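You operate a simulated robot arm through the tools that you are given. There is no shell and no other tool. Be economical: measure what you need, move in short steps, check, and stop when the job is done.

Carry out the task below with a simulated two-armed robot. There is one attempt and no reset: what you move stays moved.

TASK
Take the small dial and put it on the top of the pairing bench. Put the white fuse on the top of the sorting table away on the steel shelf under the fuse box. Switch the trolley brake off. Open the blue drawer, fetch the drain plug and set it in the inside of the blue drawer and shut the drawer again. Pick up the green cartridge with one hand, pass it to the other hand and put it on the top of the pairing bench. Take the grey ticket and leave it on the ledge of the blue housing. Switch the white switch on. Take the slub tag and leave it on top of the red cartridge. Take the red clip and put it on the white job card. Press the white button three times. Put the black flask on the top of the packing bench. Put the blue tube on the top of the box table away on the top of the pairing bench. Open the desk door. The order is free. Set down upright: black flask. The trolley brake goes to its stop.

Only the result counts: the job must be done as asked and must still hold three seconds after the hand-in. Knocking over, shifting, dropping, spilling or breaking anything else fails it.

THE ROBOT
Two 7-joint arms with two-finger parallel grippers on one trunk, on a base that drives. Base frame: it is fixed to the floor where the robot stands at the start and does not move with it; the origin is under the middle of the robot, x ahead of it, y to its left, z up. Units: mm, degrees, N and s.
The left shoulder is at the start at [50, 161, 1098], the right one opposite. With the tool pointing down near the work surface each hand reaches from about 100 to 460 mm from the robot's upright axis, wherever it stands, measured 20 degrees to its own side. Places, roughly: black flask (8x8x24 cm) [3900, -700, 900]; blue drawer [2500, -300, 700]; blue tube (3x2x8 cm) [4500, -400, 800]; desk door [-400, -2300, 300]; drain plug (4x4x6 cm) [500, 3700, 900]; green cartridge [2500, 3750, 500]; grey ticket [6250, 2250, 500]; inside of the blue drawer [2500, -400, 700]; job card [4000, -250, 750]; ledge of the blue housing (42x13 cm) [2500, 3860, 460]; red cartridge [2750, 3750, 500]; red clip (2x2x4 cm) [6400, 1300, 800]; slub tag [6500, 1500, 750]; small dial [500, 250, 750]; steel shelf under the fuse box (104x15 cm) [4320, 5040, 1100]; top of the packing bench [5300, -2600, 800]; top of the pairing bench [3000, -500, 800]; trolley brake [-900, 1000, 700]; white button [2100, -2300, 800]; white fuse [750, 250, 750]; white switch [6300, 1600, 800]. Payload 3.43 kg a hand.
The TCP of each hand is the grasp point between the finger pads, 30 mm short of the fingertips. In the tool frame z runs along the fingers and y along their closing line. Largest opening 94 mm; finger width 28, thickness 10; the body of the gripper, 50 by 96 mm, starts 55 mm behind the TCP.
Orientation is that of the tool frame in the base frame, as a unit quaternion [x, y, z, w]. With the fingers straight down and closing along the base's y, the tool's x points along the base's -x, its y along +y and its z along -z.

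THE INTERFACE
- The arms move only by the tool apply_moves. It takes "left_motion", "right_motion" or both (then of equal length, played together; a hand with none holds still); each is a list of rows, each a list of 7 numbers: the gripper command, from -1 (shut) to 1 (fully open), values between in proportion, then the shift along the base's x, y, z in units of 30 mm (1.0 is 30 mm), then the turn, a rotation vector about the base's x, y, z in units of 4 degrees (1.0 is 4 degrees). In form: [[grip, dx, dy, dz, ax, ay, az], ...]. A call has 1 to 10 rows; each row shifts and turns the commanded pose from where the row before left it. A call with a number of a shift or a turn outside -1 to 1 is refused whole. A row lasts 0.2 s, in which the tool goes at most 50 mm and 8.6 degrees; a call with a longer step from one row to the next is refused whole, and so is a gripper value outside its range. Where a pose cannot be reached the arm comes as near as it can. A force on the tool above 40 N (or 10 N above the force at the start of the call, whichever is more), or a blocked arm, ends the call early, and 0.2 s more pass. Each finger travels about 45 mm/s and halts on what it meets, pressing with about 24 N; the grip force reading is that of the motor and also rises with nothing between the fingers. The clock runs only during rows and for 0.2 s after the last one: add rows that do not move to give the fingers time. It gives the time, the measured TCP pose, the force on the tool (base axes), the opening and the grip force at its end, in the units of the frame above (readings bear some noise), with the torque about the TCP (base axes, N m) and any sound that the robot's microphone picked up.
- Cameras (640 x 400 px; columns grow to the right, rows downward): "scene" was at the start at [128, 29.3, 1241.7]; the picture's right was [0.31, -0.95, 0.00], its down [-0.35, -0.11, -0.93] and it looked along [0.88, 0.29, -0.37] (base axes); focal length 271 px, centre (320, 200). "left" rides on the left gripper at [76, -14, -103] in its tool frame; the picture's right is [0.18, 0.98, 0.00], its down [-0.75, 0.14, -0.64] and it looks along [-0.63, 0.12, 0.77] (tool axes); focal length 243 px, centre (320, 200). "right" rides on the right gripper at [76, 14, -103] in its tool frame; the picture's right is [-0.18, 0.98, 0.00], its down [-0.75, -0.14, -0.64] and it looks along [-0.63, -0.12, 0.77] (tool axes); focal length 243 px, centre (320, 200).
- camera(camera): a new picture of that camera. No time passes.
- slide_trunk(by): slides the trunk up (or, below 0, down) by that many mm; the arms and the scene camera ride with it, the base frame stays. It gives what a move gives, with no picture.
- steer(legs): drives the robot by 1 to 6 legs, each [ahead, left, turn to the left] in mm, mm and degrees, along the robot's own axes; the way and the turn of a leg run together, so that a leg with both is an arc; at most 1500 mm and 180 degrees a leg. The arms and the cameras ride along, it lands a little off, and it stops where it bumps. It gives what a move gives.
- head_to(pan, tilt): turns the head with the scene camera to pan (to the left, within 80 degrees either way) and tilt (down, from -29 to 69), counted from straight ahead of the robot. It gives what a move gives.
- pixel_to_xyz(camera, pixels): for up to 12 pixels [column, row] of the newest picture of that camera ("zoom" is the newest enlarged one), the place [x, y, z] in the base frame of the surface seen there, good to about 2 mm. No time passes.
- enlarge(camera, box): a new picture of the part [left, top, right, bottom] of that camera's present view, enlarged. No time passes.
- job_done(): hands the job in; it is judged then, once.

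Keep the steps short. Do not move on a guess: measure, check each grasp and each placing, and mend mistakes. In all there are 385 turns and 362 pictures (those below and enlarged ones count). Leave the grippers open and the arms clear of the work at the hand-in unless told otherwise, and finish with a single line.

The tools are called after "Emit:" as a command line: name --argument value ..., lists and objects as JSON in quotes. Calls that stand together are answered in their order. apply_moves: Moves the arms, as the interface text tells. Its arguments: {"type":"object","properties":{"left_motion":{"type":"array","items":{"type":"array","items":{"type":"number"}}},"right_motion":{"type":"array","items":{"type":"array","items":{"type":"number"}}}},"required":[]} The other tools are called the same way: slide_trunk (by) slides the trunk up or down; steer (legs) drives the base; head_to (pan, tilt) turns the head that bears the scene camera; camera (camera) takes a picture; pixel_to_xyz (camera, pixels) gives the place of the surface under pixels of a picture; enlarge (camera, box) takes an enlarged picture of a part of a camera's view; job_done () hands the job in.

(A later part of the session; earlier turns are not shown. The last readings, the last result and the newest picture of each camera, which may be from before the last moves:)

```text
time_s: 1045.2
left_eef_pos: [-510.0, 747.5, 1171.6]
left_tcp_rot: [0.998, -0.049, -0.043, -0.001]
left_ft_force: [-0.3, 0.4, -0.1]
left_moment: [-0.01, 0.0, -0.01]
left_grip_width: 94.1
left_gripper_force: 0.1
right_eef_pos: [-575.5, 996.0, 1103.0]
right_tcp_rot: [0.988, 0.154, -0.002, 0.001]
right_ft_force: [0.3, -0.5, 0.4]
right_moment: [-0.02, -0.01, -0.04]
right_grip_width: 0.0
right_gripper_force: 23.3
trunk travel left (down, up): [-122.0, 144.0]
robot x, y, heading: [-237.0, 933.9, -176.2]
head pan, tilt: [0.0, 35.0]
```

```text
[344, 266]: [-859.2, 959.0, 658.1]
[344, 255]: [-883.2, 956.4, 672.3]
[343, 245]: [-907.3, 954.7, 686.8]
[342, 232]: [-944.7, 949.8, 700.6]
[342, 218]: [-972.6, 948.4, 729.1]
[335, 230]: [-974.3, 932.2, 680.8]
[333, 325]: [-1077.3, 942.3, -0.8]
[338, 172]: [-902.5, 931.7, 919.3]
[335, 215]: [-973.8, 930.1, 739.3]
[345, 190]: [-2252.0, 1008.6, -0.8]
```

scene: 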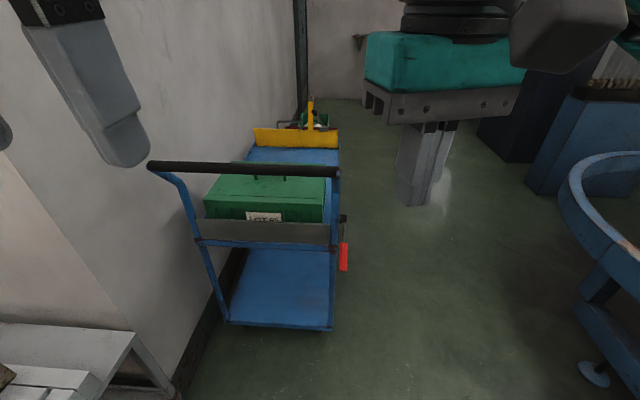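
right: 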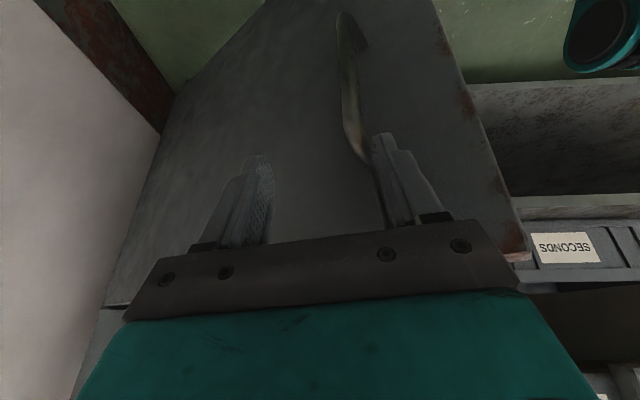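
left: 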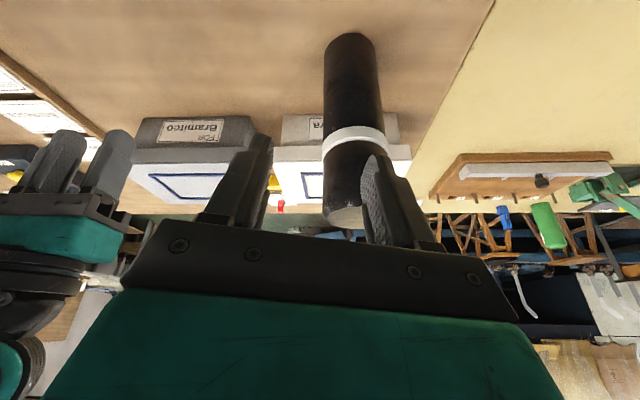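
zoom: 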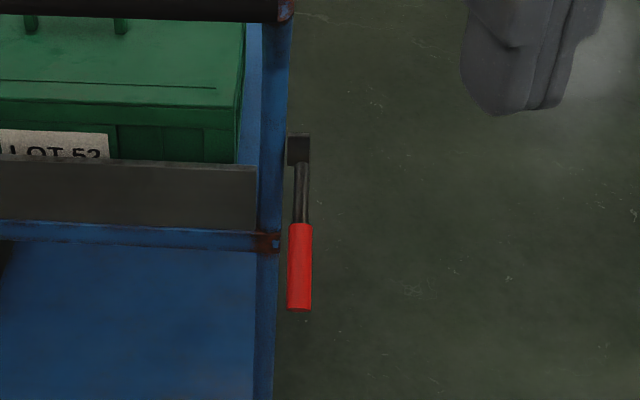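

The lever pivots at (−973,949,732), handle pointing toward me 33° below horizontal. I'll position with heading −150 so the right hand can reach low, lower the trunk and align the hand.

Emit:
steer --legs '[[0, 0, 26], [150, -130, 0]]'

Emit:
slide_trunk --by -119

Emit:
apply_moves --right_motion '[[0, 0, 0, 0, 0, 0, -1], [0, 0, 0, 0, 0, 0, -1], [0, 0, 0, 0, 0, 0, -1], [0, 0, 0, 0, 0, 0, -1], [0, 0, 0, 0, 0, 0, -1], [0, 0, 0, 0, 0, 0, -1], [0, 0, 0, 0, 0, 0, -1], [0, 0, 0, 0, 0, 0, -1], [0, 0, 0, 0, 0, 0, -1], [0, 0, 0, 0, 0, 0, -1]]'

Emit:
head_to --pan -25 --tilt 40

Emit:
camera --camera "scene"

Emit:
camera --camera "right"

```text
time_s: 1048.2
left_eef_pos: [-596.5, 685.0, 1171.1]
left_tcp_rot: [0.983, 0.177, -0.042, 0.009]
left_ft_force: [1.0, -1.3, -0.6]
left_moment: [0.01, 0.01, -0.03]
left_grip_width: 94.1
left_gripper_force: 0.1
right_eef_pos: [-762.7, 879.1, 1102.6]
right_tcp_rot: [0.928, 0.372, -0.001, 0.002]
right_ft_force: [-0.7, -0.4, 0.7]
right_moment: [-0.03, 0.01, -0.01]
right_grip_width: 0.0
right_gripper_force: 24.1
trunk travel left (down, up): [-122.0, 144.0]
robot x, y, heading: [-429.9, 976.1, -150.0]
head pan, tilt: [0.0, 35.0]
```

```text
time_s: 1049.7
left_eef_pos: [-596.2, 685.3, 1050.9]
left_tcp_rot: [0.983, 0.177, -0.041, 0.008]
left_ft_force: [0.0, -0.5, -0.7]
left_moment: [0.0, 0.04, -0.02]
left_grip_width: 93.8
left_gripper_force: 0.1
right_eef_pos: [-763.0, 880.4, 983.1]
right_tcp_rot: [0.928, 0.372, -0.001, 0.0]
right_ft_force: [0.1, 0.7, 0.0]
right_moment: [0.01, 0.03, -0.05]
right_grip_width: 0.0
right_gripper_force: 23.9
trunk travel left (down, up): [-4.0, 263.0]
robot x, y, heading: [-434.2, 973.1, -150.1]
head pan, tilt: [0.0, 35.0]
```

```text
time_s: 1051.9
left_eef_pos: [-596.8, 685.4, 1051.8]
left_tcp_rot: [0.983, 0.177, -0.041, 0.008]
left_ft_force: [0.4, 0.5, -0.4]
left_moment: [-0.01, -0.02, 0.01]
left_grip_width: 94.1
left_gripper_force: 0.1
right_eef_pos: [-763.3, 879.3, 983.0]
right_tcp_rot: [0.999, 0.032, -0.002, -0.001]
right_ft_force: [0.0, -0.3, -0.6]
right_moment: [0.02, 0.02, -0.03]
right_grip_width: 47.4
right_gripper_force: 0.0
trunk travel left (down, up): [-4.0, 263.0]
robot x, y, heading: [-430.2, 972.7, -150.0]
head pan, tilt: [0.0, 35.0]
```

```text
time_s: 1052.8
left_eef_pos: [-595.9, 685.2, 1051.8]
left_tcp_rot: [0.983, 0.177, -0.042, 0.009]
left_ft_force: [0.8, 0.5, 0.2]
left_moment: [-0.01, 0.03, 0.02]
left_grip_width: 94.2
left_gripper_force: 0.1
right_eef_pos: [-761.0, 880.0, 982.8]
right_tcp_rot: [0.999, 0.033, -0.003, 0.0]
right_ft_force: [0.5, 0.2, -0.3]
right_moment: [0.01, -0.01, 0.02]
right_grip_width: 46.9
right_gripper_force: 0.1
trunk travel left (down, up): [-4.0, 263.0]
robot x, y, heading: [-430.4, 974.1, -150.3]
head pan, tilt: [-25.0, 40.0]
```

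```text
86 pictures are left
```

scene: 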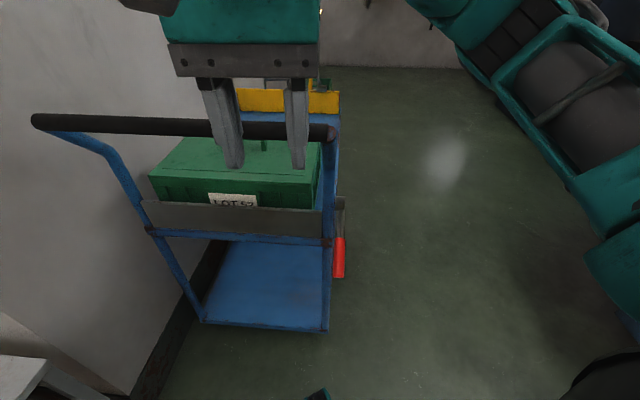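

```text
85 pictures are left
```

right: 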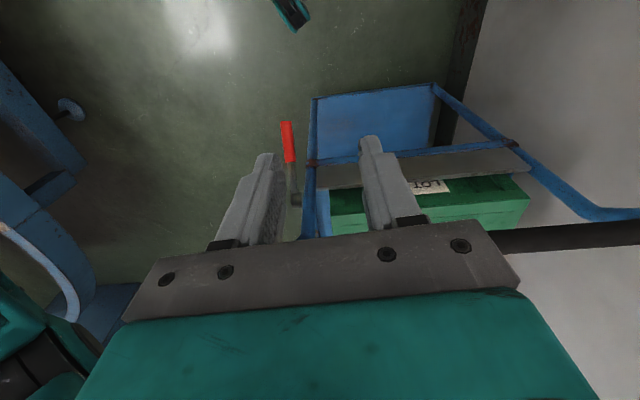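

Tilt the right hand 24° (so the wrist clears the trolley's push bar) and approach the handle from the +x side.

Emit:
apply_moves --right_motion '[[0, -0.1, 0.42, -0.7, 0, 1, 0], [0, -0.1, 0.42, -0.7, 0, 1, 0], [0, -0.1, 0.42, -0.7, 0, 1, 0], [0, -0.1, 0.42, -0.7, 0, 1, 0], [0, -0.1, 0.42, -0.7, 0, 1, 0], [0, -0.1, 0.42, -0.7, 0, 1, 0]]'

Emit:
apply_moves --right_motion '[[0, -0.4, 0, -0.8, 0, 0, 0], [0, -0.4, 0, -0.8, 0, 0, 0], [0, -0.4, 0, -0.8, 0, 0, 0], [0, -0.4, 0, -0.8, 0, 0, 0]]'

Emit:
camera --camera "right"

Emit:
camera --camera "scene"

```text
time_s: 1054.2
left_eef_pos: [-595.9, 685.1, 1052.5]
left_tcp_rot: [0.983, 0.176, -0.041, 0.009]
left_ft_force: [0.1, -0.4, 0.1]
left_moment: [0.02, -0.03, -0.01]
left_grip_width: 94.1
left_gripper_force: 0.0
right_eef_pos: [-781.5, 954.9, 857.0]
right_tcp_rot: [0.977, 0.032, -0.21, -0.006]
right_ft_force: [0.5, -0.5, 0.4]
right_moment: [-0.02, -0.01, -0.02]
right_grip_width: 46.9
right_gripper_force: 0.0
trunk travel left (down, up): [-4.0, 263.0]
robot x, y, heading: [-429.5, 974.5, -150.2]
head pan, tilt: [-25.0, 40.0]
```

```text
time_s: 1055.2
left_eef_pos: [-596.9, 685.1, 1052.2]
left_tcp_rot: [0.983, 0.177, -0.041, 0.009]
left_ft_force: [-0.3, -0.6, -0.2]
left_moment: [-0.02, 0.03, 0.03]
left_grip_width: 94.1
left_gripper_force: 0.1
right_eef_pos: [-827.8, 956.4, 759.8]
right_tcp_rot: [0.977, 0.032, -0.209, -0.006]
right_ft_force: [-1.1, -0.3, -0.1]
right_moment: [0.02, 0.02, -0.02]
right_grip_width: 47.0
right_gripper_force: 0.1
trunk travel left (down, up): [-4.0, 263.0]
robot x, y, heading: [-429.1, 975.1, -150.2]
head pan, tilt: [-25.0, 40.0]
```

```text
84 pictures are left
```

right: 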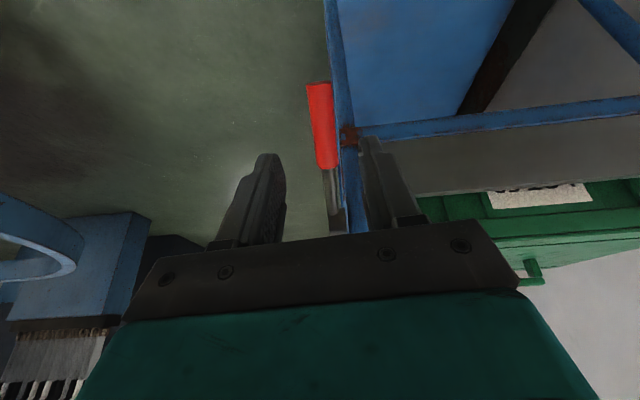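

```text
83 pictures are left
```

scene: 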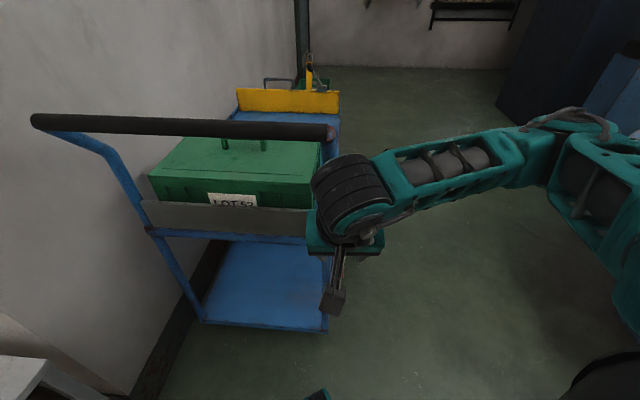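

Emit:
apply_moves --right_motion '[[0, -0.35, 0, -0.75, 0, 0, 0], [0, -0.35, 0, -0.75, 0, 0, 0], [0, -0.35, 0, -0.75, 0, 0, 0]]'

Emit:
camera --camera "right"

Emit:
pixel_to_xyz --camera "right" --pixels '[[318, 110], [322, 140], [330, 170], [332, 210]]'

```text
time_s: 1056.0
left_eef_pos: [-595.9, 685.1, 1052.6]
left_tcp_rot: [0.983, 0.177, -0.041, 0.008]
left_ft_force: [-0.5, 0.1, -0.9]
left_moment: [0.0, 0.02, -0.01]
left_grip_width: 93.8
left_gripper_force: 0.0
right_eef_pos: [-858.4, 955.6, 694.5]
right_tcp_rot: [0.977, 0.032, -0.21, -0.006]
right_ft_force: [0.4, -0.3, 0.6]
right_moment: [-0.01, 0.0, -0.03]
right_grip_width: 46.8
right_gripper_force: 0.1
trunk travel left (down, up): [-4.0, 263.0]
robot x, y, heading: [-435.3, 975.7, -150.2]
head pan, tilt: [-25.0, 40.0]
```

```text
82 pictures are left
```

right: 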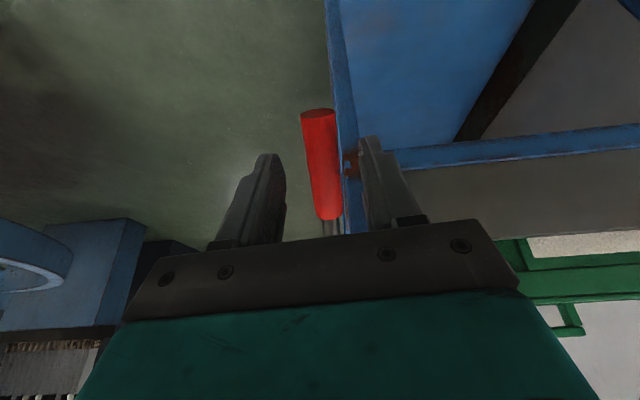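

```text
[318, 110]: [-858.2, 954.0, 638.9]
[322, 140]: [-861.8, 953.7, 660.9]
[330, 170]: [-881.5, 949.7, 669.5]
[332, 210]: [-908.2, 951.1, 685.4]
```

Emit:
apply_moves --right_motion '[[0, -0.4, -0.08, -0.6, 0, 0, 0], [-0.5, 0, 0, 0, 0, 0, 0], [-1, 0, 0, 0, 0, 0, 0], [-1, 0, 0, 0, 0, 0, 0], [-1, 0, 0, 0, 0, 0, 0]]'

Emit:
camera --camera "right"

```text
time_s: 1057.2
left_eef_pos: [-596.3, 685.3, 1053.5]
left_tcp_rot: [0.983, 0.178, -0.041, 0.008]
left_ft_force: [-0.2, 0.3, 0.2]
left_moment: [0.01, -0.01, 0.02]
left_grip_width: 94.2
left_gripper_force: 0.1
right_eef_pos: [-869.2, 954.4, 675.5]
right_tcp_rot: [0.977, 0.03, -0.209, -0.007]
right_ft_force: [0.0, 3.2, -0.5]
right_moment: [-0.54, 0.04, -1.16]
right_grip_width: 23.0
right_gripper_force: 45.0
trunk travel left (down, up): [-4.0, 263.0]
robot x, y, heading: [-432.9, 971.6, -150.1]
head pan, tilt: [-25.0, 40.0]
```

```text
81 pictures are left
```

right: 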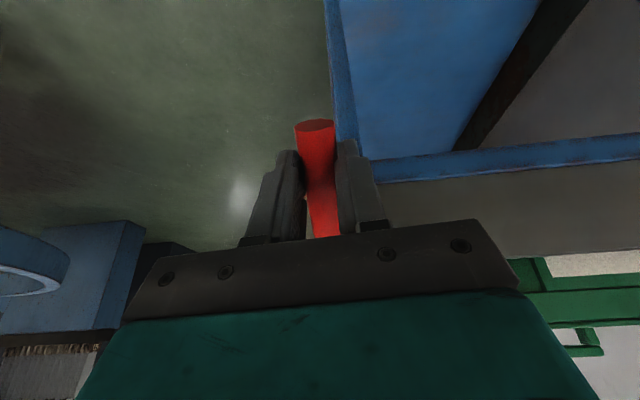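

Gripped. Test upward along the arc by ~10°.

Emit:
apply_moves --right_motion '[[-1, 0.2, 0, 0.33, 0, 0, 0], [-1, 0.1, 0, 0.34, 0, 0, 0]]'

Emit:
camera --camera "right"

```text
time_s: 1057.8
left_eef_pos: [-597.5, 685.2, 1051.3]
left_tcp_rot: [0.983, 0.177, -0.041, 0.008]
left_ft_force: [-0.4, -0.3, 0.0]
left_moment: [0.02, 0.03, -0.01]
left_grip_width: 94.2
left_gripper_force: 0.2
right_eef_pos: [-860.8, 954.8, 693.9]
right_tcp_rot: [0.978, 0.033, -0.206, -0.007]
right_ft_force: [-0.9, 4.1, -14.8]
right_moment: [-0.51, -1.44, -1.16]
right_grip_width: 23.2
right_gripper_force: 44.8
trunk travel left (down, up): [-4.0, 263.0]
robot x, y, heading: [-432.9, 971.8, -149.8]
head pan, tilt: [-25.0, 40.0]
```

```text
80 pictures are left
```

right: 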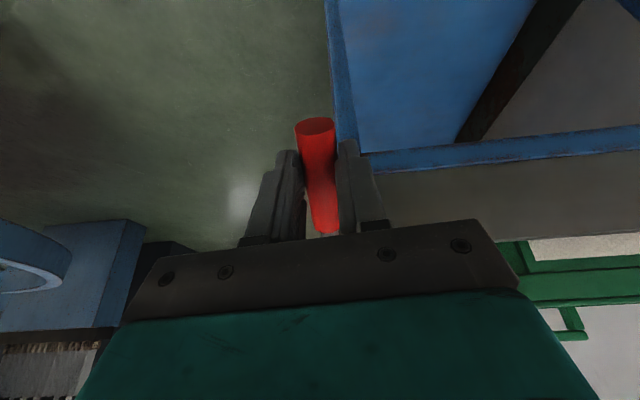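

It moves with moderate force. Continue up the arc.

Emit:
apply_moves --right_motion '[[-1, 0.1, 0, 0.34, 0, -0.5, 0], [-1, 0.06, 0, 0.34, 0, -0.5, 0], [-1, 0.02, 0, 0.34, 0, -0.5, 0], [-1, 0, 0, 0.34, 0, -0.5, 0]]'

Emit:
camera --camera "right"

Emit:
pixel_to_xyz --camera "right" --pixels '[[318, 135], [322, 170], [328, 210], [316, 122]]'

```text
time_s: 1058.8
left_eef_pos: [-596.9, 686.2, 1052.0]
left_tcp_rot: [0.983, 0.177, -0.041, 0.008]
left_ft_force: [-0.2, 0.2, 0.4]
left_moment: [0.0, 0.02, 0.0]
left_grip_width: 93.9
left_gripper_force: 0.0
right_eef_pos: [-857.7, 955.5, 737.5]
right_tcp_rot: [0.99, 0.032, -0.14, -0.007]
right_ft_force: [3.6, 12.7, -13.0]
right_moment: [0.14, -1.46, -1.31]
right_grip_width: 23.2
right_gripper_force: 44.6
trunk travel left (down, up): [-4.0, 263.0]
robot x, y, heading: [-434.3, 973.4, -150.0]
head pan, tilt: [-25.0, 40.0]
```

```text
79 pictures are left
```

right: 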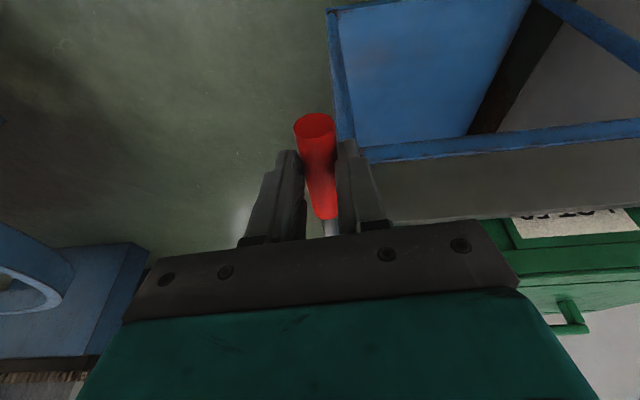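

```text
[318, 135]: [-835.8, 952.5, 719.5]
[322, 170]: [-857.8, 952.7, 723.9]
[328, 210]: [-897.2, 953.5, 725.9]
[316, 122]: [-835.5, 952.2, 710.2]
```

Lever is near horizontal; continue upward until its stop.

Emit:
apply_moves --right_motion '[[-1, -0.03, 0, 0.34, 0, -0.5, 0], [-1, -0.06, 0, 0.34, 0, -0.5, 0], [-1, -0.1, 0, 0.33, 0, -0.5, 0], [-1, -0.12, 0, 0.32, 0, -0.5, 0], [-1, -0.15, 0, 0.31, 0, -0.5, 0], [-1, -0.17, 0, 0.3, 0, -0.5, 0]]'

Emit:
camera --camera "right"

Emit:
camera --camera "scene"

```text
time_s: 1060.2
left_eef_pos: [-596.9, 687.1, 1052.3]
left_tcp_rot: [0.983, 0.177, -0.041, 0.009]
left_ft_force: [0.5, -0.2, 0.0]
left_moment: [0.0, -0.03, 0.04]
left_grip_width: 94.1
left_gripper_force: 0.0
right_eef_pos: [-877.2, 953.9, 796.2]
right_tcp_rot: [0.999, 0.034, -0.037, -0.002]
right_ft_force: [4.5, 20.2, -12.3]
right_moment: [0.51, -0.07, -0.68]
right_grip_width: 22.3
right_gripper_force: 45.0
trunk travel left (down, up): [-4.0, 263.0]
robot x, y, heading: [-429.8, 973.0, -150.2]
head pan, tilt: [-25.0, 40.0]
```

```text
78 pictures are left
```

right: 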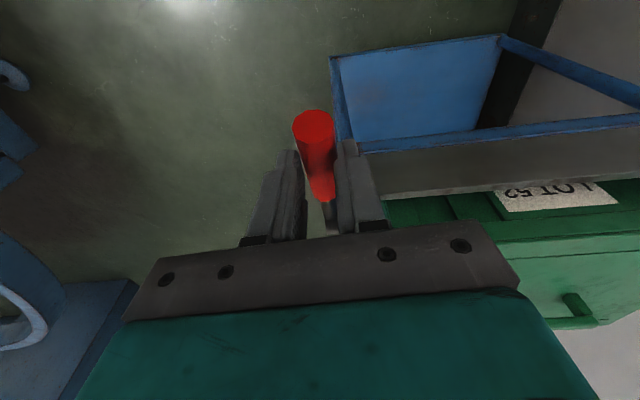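

```text
77 pictures are left
```

scene: 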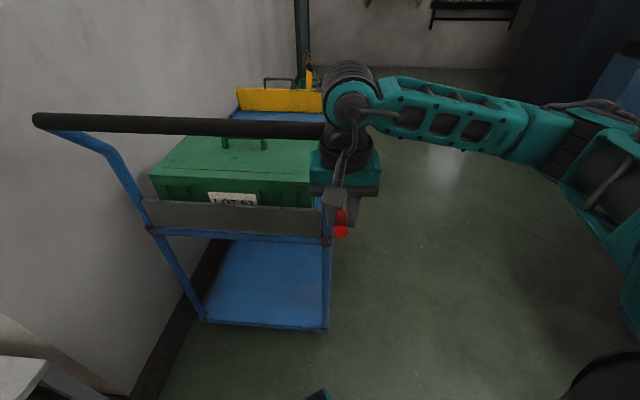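

The wrist is close to the push bar; tilt it back toward me, then continue.

Emit:
apply_moves --right_motion '[[-1, 0, 0.02, 0, 0, 1, 0], [-1, 0, 0, 0, 0, 1, 0], [-1, 0, 0, 0, 0, 1, 0], [-1, 0, 0, 0, 0, 1, 0]]'

Emit:
apply_moves --right_motion '[[-1, -0.13, 0, 0.25, 0, 0.5, 0], [-1, -0.15, 0, 0.25, 0, 0.5, 0], [-1, -0.17, 0, 0.23, 0, 0.5, 0]]'

Emit:
camera --camera "right"

```text
time_s: 1061.2
left_eef_pos: [-596.8, 687.3, 1051.4]
left_tcp_rot: [0.983, 0.177, -0.041, 0.009]
left_ft_force: [0.5, 0.0, 0.6]
left_moment: [0.01, -0.01, 0.01]
left_grip_width: 93.9
left_gripper_force: 0.0
right_eef_pos: [-876.3, 953.6, 795.4]
right_tcp_rot: [0.984, 0.033, -0.174, -0.005]
right_ft_force: [5.9, 8.6, -9.0]
right_moment: [0.37, -1.34, -0.28]
right_grip_width: 21.6
right_gripper_force: 44.7
trunk travel left (down, up): [-4.0, 263.0]
robot x, y, heading: [-433.4, 973.9, -150.3]
head pan, tilt: [-25.0, 40.0]
```

```text
time_s: 1062.0
left_eef_pos: [-595.9, 686.3, 1052.8]
left_tcp_rot: [0.983, 0.177, -0.041, 0.008]
left_ft_force: [-0.1, 0.4, 0.2]
left_moment: [-0.01, 0.02, -0.02]
left_grip_width: 94.2
left_gripper_force: 0.0
right_eef_pos: [-890.7, 952.7, 817.5]
right_tcp_rot: [0.974, 0.032, -0.225, -0.007]
right_ft_force: [4.6, 9.3, -8.3]
right_moment: [0.31, -1.26, -0.05]
right_grip_width: 21.2
right_gripper_force: 45.1
trunk travel left (down, up): [-4.0, 263.0]
robot x, y, heading: [-430.0, 974.2, -150.0]
head pan, tilt: [-25.0, 40.0]
```

```text
76 pictures are left
```

right: 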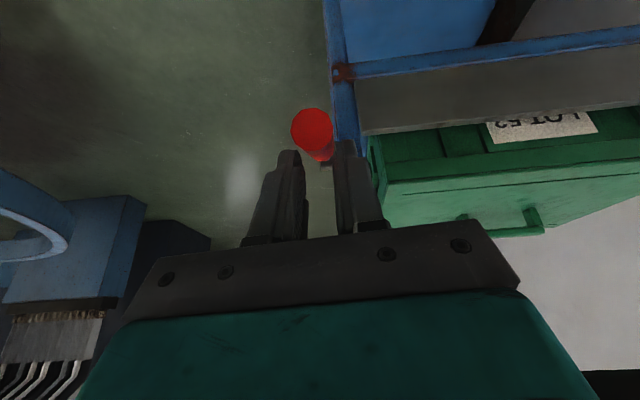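

Emit:
pixel_to_xyz --camera "right" --pixels '[[312, 125], [312, 112], [322, 155], [325, 162]]'

Emit:
enlarge --camera "scene" --box '[290, 120, 400, 260]'

```text
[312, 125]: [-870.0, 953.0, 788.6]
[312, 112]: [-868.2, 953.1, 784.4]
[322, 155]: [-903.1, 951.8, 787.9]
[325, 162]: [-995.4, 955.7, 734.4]
```

```text
2.86 times, centred on (345, 190) of scene
```

zoom: 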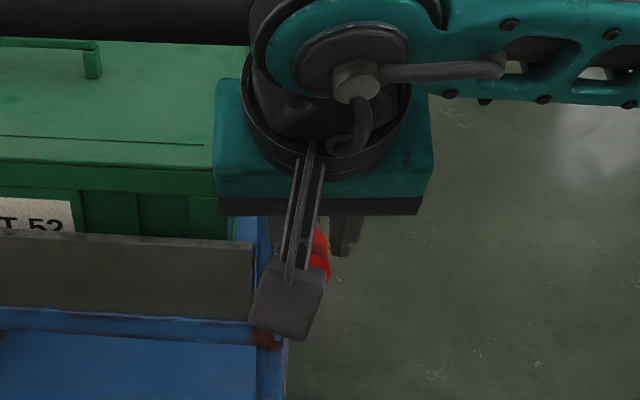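

Fitting the tip positions gives a pivot near (−935,715), so the lever is now at about +49°. Continue in small steps watching the force.

Emit:
apply_moves --right_motion '[[-1, -0.25, 0, 0.22, 0, 0.5, 0], [-1, -0.28, 0, 0.18, 0, 0.5, 0]]'

Emit:
camera --camera "right"

Emit:
pixel_to_xyz --camera "right" --pixels '[[312, 125], [310, 112], [320, 155], [318, 140]]'

```text
time_s: 1062.6
left_eef_pos: [-596.2, 685.0, 1052.8]
left_tcp_rot: [0.983, 0.177, -0.041, 0.009]
left_ft_force: [-0.1, -0.7, 0.2]
left_moment: [0.0, -0.01, -0.02]
left_grip_width: 94.0
left_gripper_force: 0.0
right_eef_pos: [-907.0, 952.2, 829.6]
right_tcp_rot: [0.965, 0.031, -0.261, -0.007]
right_ft_force: [-0.9, -0.2, -0.4]
right_moment: [0.02, -0.01, 0.0]
right_grip_width: 0.2
right_gripper_force: 32.7
trunk travel left (down, up): [-4.0, 263.0]
robot x, y, heading: [-431.1, 972.4, -150.1]
head pan, tilt: [-25.0, 40.0]
```

```text
74 pictures are left
```

right: 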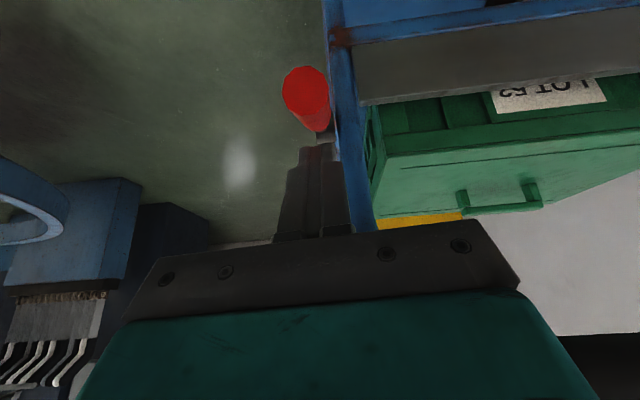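

```text
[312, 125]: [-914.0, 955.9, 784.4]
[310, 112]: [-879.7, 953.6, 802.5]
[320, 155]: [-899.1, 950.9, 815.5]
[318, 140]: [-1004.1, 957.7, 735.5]
```

It slipped off. Measure the lever's present position.

Emit:
pixel_to_xyz --camera "right" --pixels '[[303, 82], [305, 95], [300, 70], [318, 110], [310, 118], [322, 130], [315, 128]]'

Emit:
enlarge --camera "right" --box '[260, 40, 380, 160]'

```text
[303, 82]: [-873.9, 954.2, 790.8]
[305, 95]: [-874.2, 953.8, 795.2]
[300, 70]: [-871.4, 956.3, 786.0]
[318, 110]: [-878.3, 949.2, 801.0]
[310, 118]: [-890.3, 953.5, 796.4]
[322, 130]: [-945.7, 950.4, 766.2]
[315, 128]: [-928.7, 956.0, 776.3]
```

```text
3.33 times, centred on (320, 100) of right
```

zoom: 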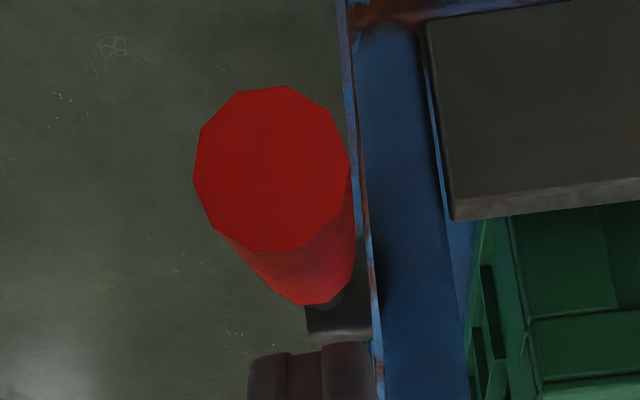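

The lever now lies at about +28°, apparently at its stop. To verify, I'll press it upward from beneath with closed fingers: retreat and tilt the hand more.

Emit:
apply_moves --right_motion '[[-1, 0.8, 0, 0.4, 0, 0, 0], [-1, 1, 0, 0, 0, 0, 0], [-1, 1, 0, 0, 0, 1, 0], [-1, 0.5, 0, -0.3, 0, 1, 0], [-1, 0, 0, -0.5, 0, 1, 0], [-1, 0, 0, -0.5, 0, 1, 0], [-1, 0, 0, -0.5, 0, 1, 0], [-1, 0, 0, -0.5, 0, 1, 0], [-1, 0, 0, -0.5, 0, 1, 0]]'

Emit:
camera --camera "scene"

Emit:
camera --camera "right"

```text
time_s: 1064.6
left_eef_pos: [-595.5, 685.3, 1053.0]
left_tcp_rot: [0.983, 0.177, -0.041, 0.008]
left_ft_force: [0.5, 0.3, 0.4]
left_moment: [0.01, 0.0, 0.01]
left_grip_width: 93.9
left_gripper_force: 0.2
right_eef_pos: [-812.7, 942.7, 756.9]
right_tcp_rot: [0.873, 0.028, -0.487, -0.015]
right_ft_force: [0.1, 0.0, -0.3]
right_moment: [0.01, 0.03, -0.03]
right_grip_width: 0.1
right_gripper_force: 33.2
right hand out of reach, approached as far as the arm can: row 4, 5
trunk travel left (down, up): [-4.0, 263.0]
robot x, y, heading: [-434.8, 974.7, -150.2]
head pan, tilt: [-25.0, 40.0]
```

```text
72 pictures are left
```

scene: 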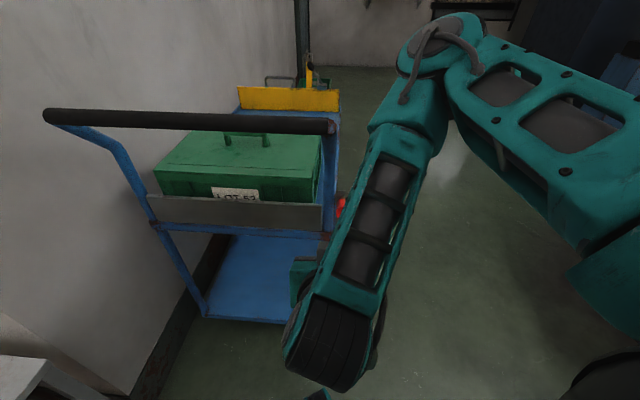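

```text
71 pictures are left
```

right: 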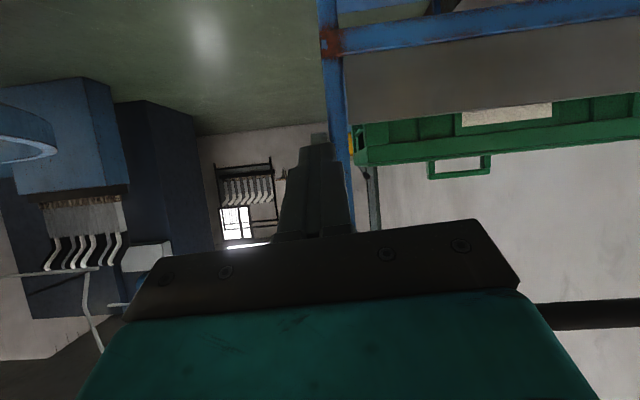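

Check whether the trolley itself has shifted.

Emit:
pixel_to_xyz --camera "scene" --pixels '[[333, 126], [50, 116], [340, 205], [342, 212], [205, 315], [240, 215], [330, 150], [320, 205]]'

Emit:
enlarge --camera "scene" --box '[290, 100, 390, 260]'

```text
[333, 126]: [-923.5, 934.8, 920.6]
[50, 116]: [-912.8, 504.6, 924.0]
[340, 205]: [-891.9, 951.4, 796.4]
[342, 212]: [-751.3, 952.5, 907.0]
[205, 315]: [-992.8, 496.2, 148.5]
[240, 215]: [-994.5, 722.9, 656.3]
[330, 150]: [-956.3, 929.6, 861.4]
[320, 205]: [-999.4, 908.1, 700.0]
```

```text
2.50 times, centred on (340, 180) of scene
```

zoom: 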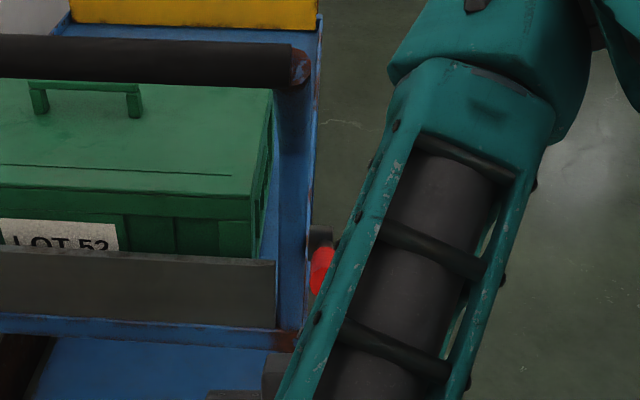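

The trolley rolled back ~20 mm when I pushed at the end (brake now off). First confirm the lever is at its stop by pressing straight up under the handle.

Emit:
apply_moves --right_motion '[[-1, -0.4, 0.33, -0.2, 0, 0, 0], [-1, -0.9, 0, 0, 0, 0, 0], [-1, 0, 0, 0.3, 0, 0, 0]]'

Emit:
camera --camera "right"

```text
time_s: 1065.4
left_eef_pos: [-596.6, 685.8, 1052.5]
left_tcp_rot: [0.983, 0.177, -0.041, 0.009]
left_ft_force: [0.0, -0.8, 0.4]
left_moment: [0.01, 0.0, -0.02]
left_grip_width: 93.8
left_gripper_force: 0.1
right_eef_pos: [-852.1, 951.9, 760.5]
right_tcp_rot: [0.874, 0.029, -0.486, -0.015]
right_ft_force: [-0.5, 0.6, 0.6]
right_moment: [-0.01, -0.06, 0.03]
right_grip_width: 0.0
right_gripper_force: 32.8
trunk travel left (down, up): [-4.0, 263.0]
robot x, y, heading: [-434.5, 971.8, -150.0]
head pan, tilt: [-25.0, 40.0]
```

```text
69 pictures are left
```

right: 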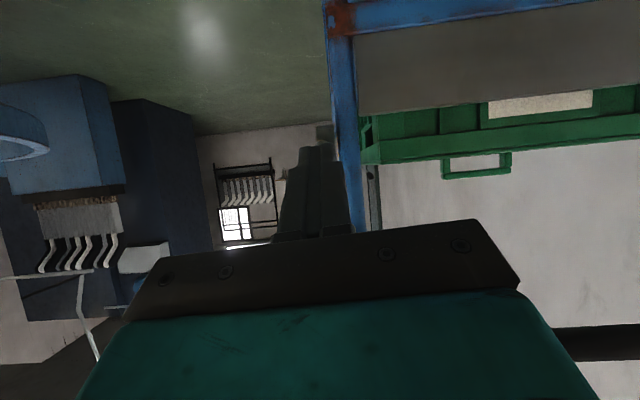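

Emit:
apply_moves --right_motion '[[-1, 0, 0, 0.2, 0, 0, 0], [-1, 0, 0, 0.2, 0, 0, 0], [-1, 0, 0, 0.2, 0, 0, 0]]'

Emit:
camera --camera "right"

Emit:
enlarge --camera "scene" --box '[290, 100, 390, 260]'

```text
time_s: 1066.2
left_eef_pos: [-597.5, 685.1, 1052.7]
left_tcp_rot: [0.983, 0.176, -0.041, 0.008]
left_ft_force: [0.1, 0.2, 0.7]
left_moment: [0.04, 0.01, 0.01]
left_grip_width: 94.0
left_gripper_force: 0.1
right_eef_pos: [-852.8, 952.2, 777.5]
right_tcp_rot: [0.873, 0.029, -0.486, -0.016]
right_ft_force: [0.5, 0.3, -0.8]
right_moment: [0.0, -0.01, -0.01]
right_grip_width: 0.1
right_gripper_force: 33.3
trunk travel left (down, up): [-4.0, 263.0]
robot x, y, heading: [-431.9, 971.1, -150.0]
head pan, tilt: [-25.0, 40.0]
```

```text
68 pictures are left
```

right: 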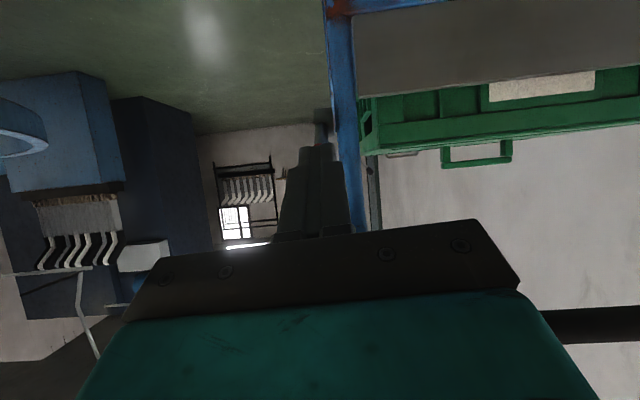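

```text
2.50 times, centred on (340, 180) of scene
```

zoom: 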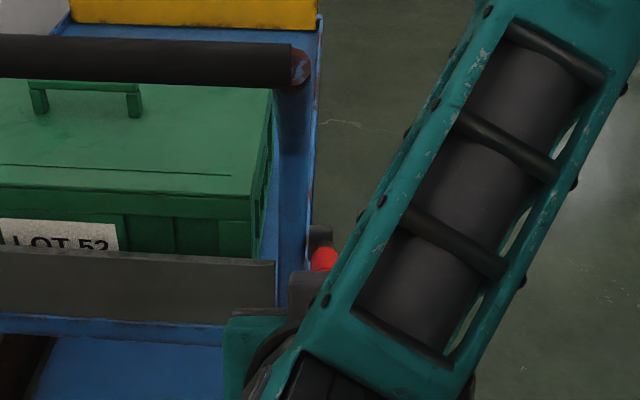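

Emit:
apply_moves --right_motion '[[-1, 0, 0, 0.2, 0, 0, 0], [-1, 0, 0, 0.15, 0, 0, 0], [-1, 0, 0, 0.15, 0, 0, 0]]'

Emit:
camera --camera "right"

```text
time_s: 1066.9
left_eef_pos: [-595.2, 685.5, 1052.1]
left_tcp_rot: [0.983, 0.177, -0.041, 0.009]
left_ft_force: [1.0, -0.1, 0.5]
left_moment: [0.0, 0.0, 0.0]
left_grip_width: 94.0
left_gripper_force: 0.1
right_eef_pos: [-847.2, 953.2, 785.0]
right_tcp_rot: [0.879, 0.032, -0.475, -0.019]
right_ft_force: [5.6, 0.3, -9.0]
right_moment: [0.06, -0.2, -0.16]
right_grip_width: 0.2
right_gripper_force: 33.1
trunk travel left (down, up): [-4.0, 263.0]
robot x, y, heading: [-436.1, 971.2, -150.1]
head pan, tilt: [-25.0, 40.0]
stopped in row 3 (right hand): the force on the tool passed its limit at 43 N (the readings are from after the stop); the commanded pose is now the measured one
```

```text
66 pictures are left
```

right: 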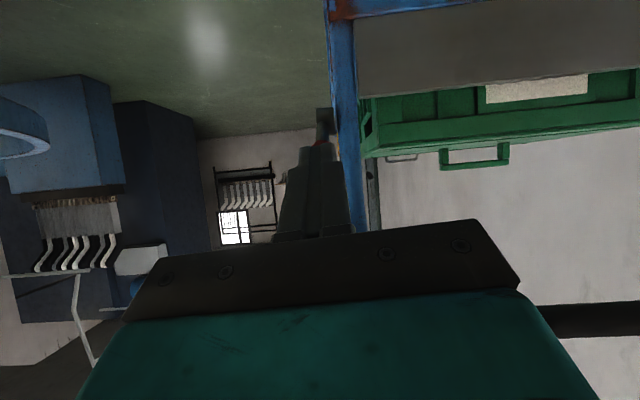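

The lever is rigid at 43 N upward: it is at its stop. Withdraw the right hand and measure the trolley against the earlier readings.

Emit:
apply_moves --right_motion '[[-1, 0.1, 0, -0.4, 0, 0, 0], [-1, 0.8, 0, -0.3, 0, 0, 0], [-1, 1, 0, 0, 0, 0, 0], [-1, 1, 0, 0.5, 0, -1, 0], [-1, 0.5, 0, 1, 0, -1, 0], [-1, 0, 0, 1, 0, -1, 0], [-1, 0, 0, 1, 0, -1, 0], [-1, 0, 0.5, 1, 0, -1, 0]]'

Emit:
camera --camera "scene"

Emit:
pixel_to_xyz --camera "scene" --pixels '[[327, 190], [326, 200], [327, 212], [327, 222], [250, 218], [180, 210], [332, 128], [200, 125], [60, 117], [343, 205], [344, 200]]'

```text
time_s: 1068.7
left_eef_pos: [-596.0, 686.4, 1052.2]
left_tcp_rot: [0.983, 0.177, -0.042, 0.008]
left_ft_force: [-0.1, -0.4, -0.2]
left_moment: [0.02, -0.03, -0.02]
left_grip_width: 94.0
left_gripper_force: 0.1
right_eef_pos: [-752.1, 935.8, 890.3]
right_tcp_rot: [0.948, 0.035, -0.316, -0.012]
right_ft_force: [0.1, 0.0, 0.1]
right_moment: [0.01, -0.03, 0.0]
right_grip_width: 0.2
right_gripper_force: 33.1
right hand out of reach, approached as far as the arm can: row 4, 5, 6, 8
trunk travel left (down, up): [-4.0, 263.0]
robot x, y, heading: [-434.7, 973.9, -150.4]
head pan, tilt: [-25.0, 40.0]
```

```text
65 pictures are left
```

scene: 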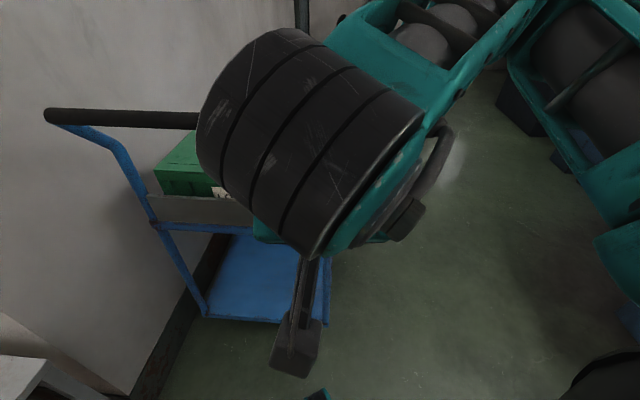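

```text
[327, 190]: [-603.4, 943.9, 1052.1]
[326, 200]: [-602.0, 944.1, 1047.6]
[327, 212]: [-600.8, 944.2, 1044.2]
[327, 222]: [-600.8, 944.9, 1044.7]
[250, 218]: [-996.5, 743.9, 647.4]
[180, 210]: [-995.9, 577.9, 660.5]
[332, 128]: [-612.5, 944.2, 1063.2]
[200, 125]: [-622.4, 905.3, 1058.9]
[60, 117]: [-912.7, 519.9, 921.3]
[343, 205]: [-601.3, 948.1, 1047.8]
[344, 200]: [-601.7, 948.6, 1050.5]
```

Emit:
steer --legs '[[-200, -60, 0]]'

Emit:
head_to --pan -10 --tilt 35

Emit:
camera --camera "scene"

```text
time_s: 1070.1
left_eef_pos: [-494.9, 792.5, 1052.3]
left_tcp_rot: [0.983, 0.178, -0.041, 0.008]
left_ft_force: [0.2, 0.0, -0.1]
left_moment: [0.01, 0.0, -0.02]
left_grip_width: 94.4
left_gripper_force: 0.0
right_eef_pos: [-650.4, 1042.7, 891.3]
right_tcp_rot: [0.948, 0.034, -0.316, -0.012]
right_ft_force: [-0.2, 0.1, 0.5]
right_moment: [0.03, -0.01, 0.01]
right_grip_width: 0.2
right_gripper_force: 32.6
trunk travel left (down, up): [-4.0, 263.0]
robot x, y, heading: [-328.2, 1080.4, -150.2]
head pan, tilt: [-25.0, 40.0]
stopped in leg 1: the robot was blocked; the commanded pose is now the measured one
```

```text
time_s: 1070.9
left_eef_pos: [-494.3, 792.3, 1051.8]
left_tcp_rot: [0.983, 0.177, -0.042, 0.007]
left_ft_force: [-0.1, 0.0, 0.1]
left_moment: [0.0, 0.01, -0.01]
left_grip_width: 94.0
left_gripper_force: 0.0
right_eef_pos: [-651.0, 1042.9, 890.7]
right_tcp_rot: [0.948, 0.034, -0.317, -0.012]
right_ft_force: [0.9, -0.4, -0.2]
right_moment: [-0.01, 0.03, 0.0]
right_grip_width: 0.4
right_gripper_force: 32.7
trunk travel left (down, up): [-4.0, 263.0]
robot x, y, heading: [-328.2, 1079.9, -150.2]
head pan, tilt: [-10.0, 35.0]
```

```text
64 pictures are left
```

scene: 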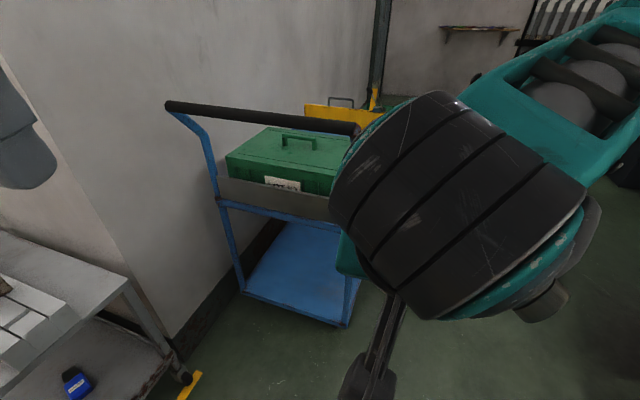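

I bumped something behind (likely the stool); ease forward a little. Then measure the trolley.

Emit:
steer --legs '[[40, 0, 0]]'

Emit:
head_to --pan -5 --tilt 35

Emit:
apply_moves --right_motion '[[-1, 0.5, 1, 0, 0, 0, 0], [-1, 0.5, 1, 0, 0, 0, 0], [-1, 0, 1, 0, 0, 0, 0], [-1, 0, 1, 0, 0, 0, 0], [-1, 0, 1, 0, 0, 0, 0]]'

Emit:
camera --camera "scene"

```text
time_s: 1071.8
left_eef_pos: [-530.2, 773.0, 1052.7]
left_tcp_rot: [0.983, 0.177, -0.041, 0.007]
left_ft_force: [0.3, 0.2, -0.3]
left_moment: [-0.01, 0.04, 0.03]
left_grip_width: 94.0
left_gripper_force: 0.1
right_eef_pos: [-685.1, 1024.6, 889.6]
right_tcp_rot: [0.948, 0.034, -0.317, -0.013]
right_ft_force: [0.7, -0.1, -0.2]
right_moment: [0.0, 0.04, -0.02]
right_grip_width: 0.1
right_gripper_force: 33.1
trunk travel left (down, up): [-4.0, 263.0]
robot x, y, heading: [-367.7, 1061.3, -150.1]
head pan, tilt: [-10.0, 35.0]
```

```text
time_s: 1072.4
left_eef_pos: [-529.3, 773.4, 1053.1]
left_tcp_rot: [0.983, 0.177, -0.042, 0.008]
left_ft_force: [-0.5, -1.0, 1.2]
left_moment: [0.0, -0.02, -0.01]
left_grip_width: 94.0
left_gripper_force: 0.1
right_eef_pos: [-685.1, 1023.1, 889.2]
right_tcp_rot: [0.948, 0.034, -0.317, -0.012]
right_ft_force: [-0.5, -0.3, -0.1]
right_moment: [0.01, 0.01, 0.01]
right_grip_width: 0.1
right_gripper_force: 33.3
trunk travel left (down, up): [-4.0, 263.0]
robot x, y, heading: [-363.0, 1059.5, -150.2]
head pan, tilt: [-5.0, 35.0]
```

```text
time_s: 1073.6
left_eef_pos: [-528.6, 772.4, 1051.3]
left_tcp_rot: [0.983, 0.177, -0.042, 0.008]
left_ft_force: [-0.6, 0.0, 0.1]
left_moment: [0.02, -0.02, 0.04]
left_grip_width: 94.0
left_gripper_force: 0.1
right_eef_pos: [-682.5, 1054.3, 951.2]
right_tcp_rot: [0.948, 0.034, -0.316, -0.013]
right_ft_force: [0.3, -0.8, 0.2]
right_moment: [0.0, -0.01, 0.01]
right_grip_width: 0.1
right_gripper_force: 33.1
right hand out of reach, approached as far as the arm can: row 1, 2, 3, 4, 5
trunk travel left (down, up): [-4.0, 263.0]
robot x, y, heading: [-367.1, 1058.4, -150.1]
head pan, tilt: [-5.0, 35.0]
```

```text
63 pictures are left
```

scene: 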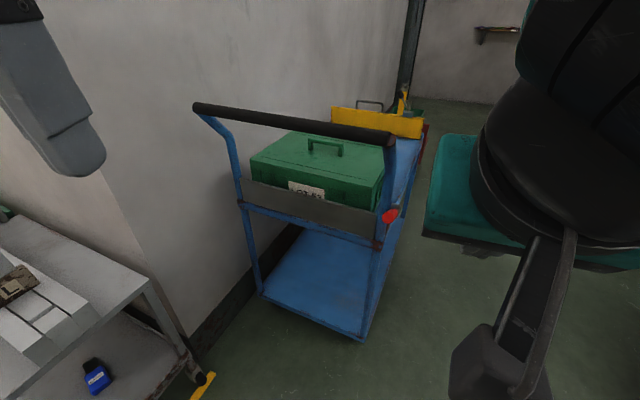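

Emit:
enlarge --camera "scene" --box '[180, 90, 440, 260]'

Emit:
pixel_to_xyz --camera "scene" --pixels '[[391, 138], [196, 108], [381, 232], [378, 244], [378, 250], [385, 200], [275, 205], [285, 222], [390, 215], [385, 217], [335, 215], [245, 203]]'

```text
2.35 times, centred on (310, 175) of scene
```

zoom: 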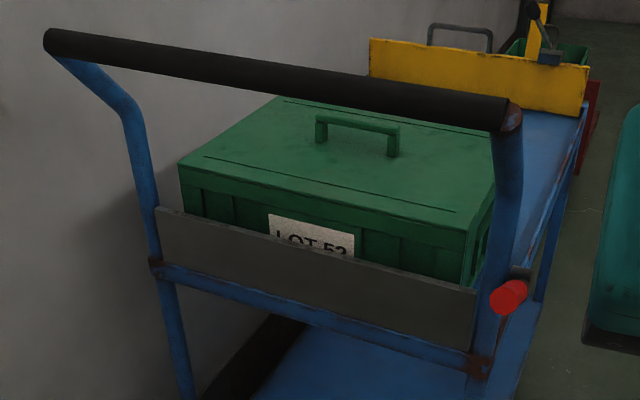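

```text
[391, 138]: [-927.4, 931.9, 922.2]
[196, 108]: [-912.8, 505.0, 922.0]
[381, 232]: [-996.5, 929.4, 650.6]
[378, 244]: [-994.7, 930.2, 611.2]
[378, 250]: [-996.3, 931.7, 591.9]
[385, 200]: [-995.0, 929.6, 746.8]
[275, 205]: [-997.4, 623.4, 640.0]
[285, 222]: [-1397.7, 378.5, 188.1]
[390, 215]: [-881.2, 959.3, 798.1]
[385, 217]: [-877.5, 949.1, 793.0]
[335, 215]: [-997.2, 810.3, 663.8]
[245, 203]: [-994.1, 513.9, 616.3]
```

The trolley moved 21 mm in −x (post at −995 vs −974). I'll pull it back gently by hooking the push bar from behind with the closed right fingers. Straighten the hand and raise it.

Emit:
apply_moves --right_motion '[[-1, 0, 0, 0.5, 0, -1, 0], [-1, 0, 0, 0.5, 0, -1, 0], [-1, 0, 0, 0.5, 0, -1, 0], [-1, 0, 0, 0.5, 0, -1, 0], [-1, 0, 0, 0.3, 0, -1, 0], [-1, 0, 0, 0, 0, -1, 0], [-1, 0, 0, 0, 0, -1, 0], [-1, 0, 0, 0, 0, -1, 0], [-1, 0, 0, 0, 0, -1, 0]]'

Emit:
steer --legs '[[235, 27, 0]]'

Emit:
head_to --pan -20 --tilt 45

Emit:
camera --camera "scene"

```text
time_s: 1075.6
left_eef_pos: [-528.1, 773.6, 1052.0]
left_tcp_rot: [0.983, 0.177, -0.041, 0.007]
left_ft_force: [-0.2, 0.1, 0.1]
left_moment: [0.04, -0.02, -0.03]
left_grip_width: 94.0
left_gripper_force: 0.1
right_eef_pos: [-679.1, 1051.1, 1021.1]
right_tcp_rot: [0.999, 0.037, -0.008, -0.002]
right_ft_force: [-0.2, 0.0, -0.1]
right_moment: [-0.02, 0.02, 0.04]
right_grip_width: 0.0
right_gripper_force: 32.6
trunk travel left (down, up): [-4.0, 263.0]
robot x, y, heading: [-364.7, 1061.2, -150.0]
head pan, tilt: [-5.0, 35.0]
```

```text
time_s: 1077.4
left_eef_pos: [-723.1, 633.0, 1052.5]
left_tcp_rot: [0.984, 0.173, -0.042, 0.007]
left_ft_force: [0.5, 0.1, 0.1]
left_moment: [-0.01, 0.0, 0.03]
left_grip_width: 94.2
left_gripper_force: 0.1
right_eef_pos: [-870.6, 912.8, 1020.5]
right_tcp_rot: [0.999, 0.033, -0.009, -0.001]
right_ft_force: [0.3, 0.2, 0.3]
right_moment: [0.0, 0.02, 0.04]
right_grip_width: 0.0
right_gripper_force: 33.0
trunk travel left (down, up): [-4.0, 263.0]
robot x, y, heading: [-554.6, 923.9, -150.8]
head pan, tilt: [-5.0, 35.0]
```

```text
time_s: 1078.2
left_eef_pos: [-722.7, 634.4, 1051.6]
left_tcp_rot: [0.984, 0.174, -0.042, 0.007]
left_ft_force: [0.8, -1.9, 0.0]
left_moment: [0.01, -0.02, -0.01]
left_grip_width: 93.8
left_gripper_force: 0.1
right_eef_pos: [-871.4, 912.6, 1020.4]
right_tcp_rot: [0.999, 0.033, -0.009, -0.002]
right_ft_force: [0.0, 0.0, 1.1]
right_moment: [0.02, 0.01, -0.01]
right_grip_width: 0.0
right_gripper_force: 33.2
trunk travel left (down, up): [-4.0, 263.0]
robot x, y, heading: [-557.1, 924.1, -150.5]
head pan, tilt: [-20.0, 45.0]
```

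```text
61 pictures are left
```

scene: 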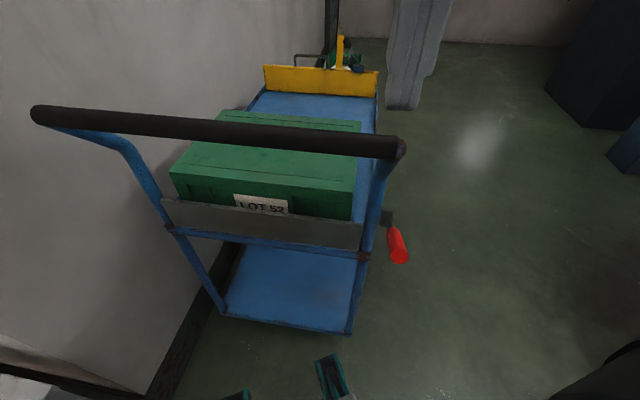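

Emit:
pixel_to_xyz --camera "scene" --pixels '[[399, 256], [397, 245], [393, 233], [389, 222], [388, 213], [400, 148], [40, 113], [220, 130], [362, 245]]'

Emit:
enlarge --camera "scene" --box '[340, 180, 440, 290]'

```text
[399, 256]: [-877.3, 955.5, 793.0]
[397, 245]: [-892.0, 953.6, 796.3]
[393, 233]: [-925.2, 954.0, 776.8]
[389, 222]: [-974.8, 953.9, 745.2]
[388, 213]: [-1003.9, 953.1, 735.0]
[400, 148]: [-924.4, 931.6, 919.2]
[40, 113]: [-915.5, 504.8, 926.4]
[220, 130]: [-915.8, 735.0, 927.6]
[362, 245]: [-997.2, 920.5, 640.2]
```

```text
3.64 times, centred on (390, 235) of scene
```

zoom: 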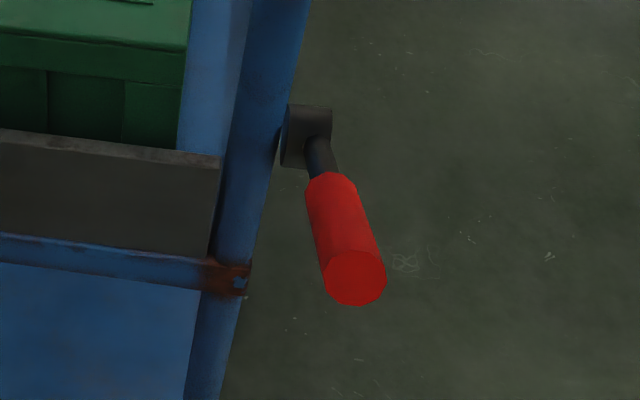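

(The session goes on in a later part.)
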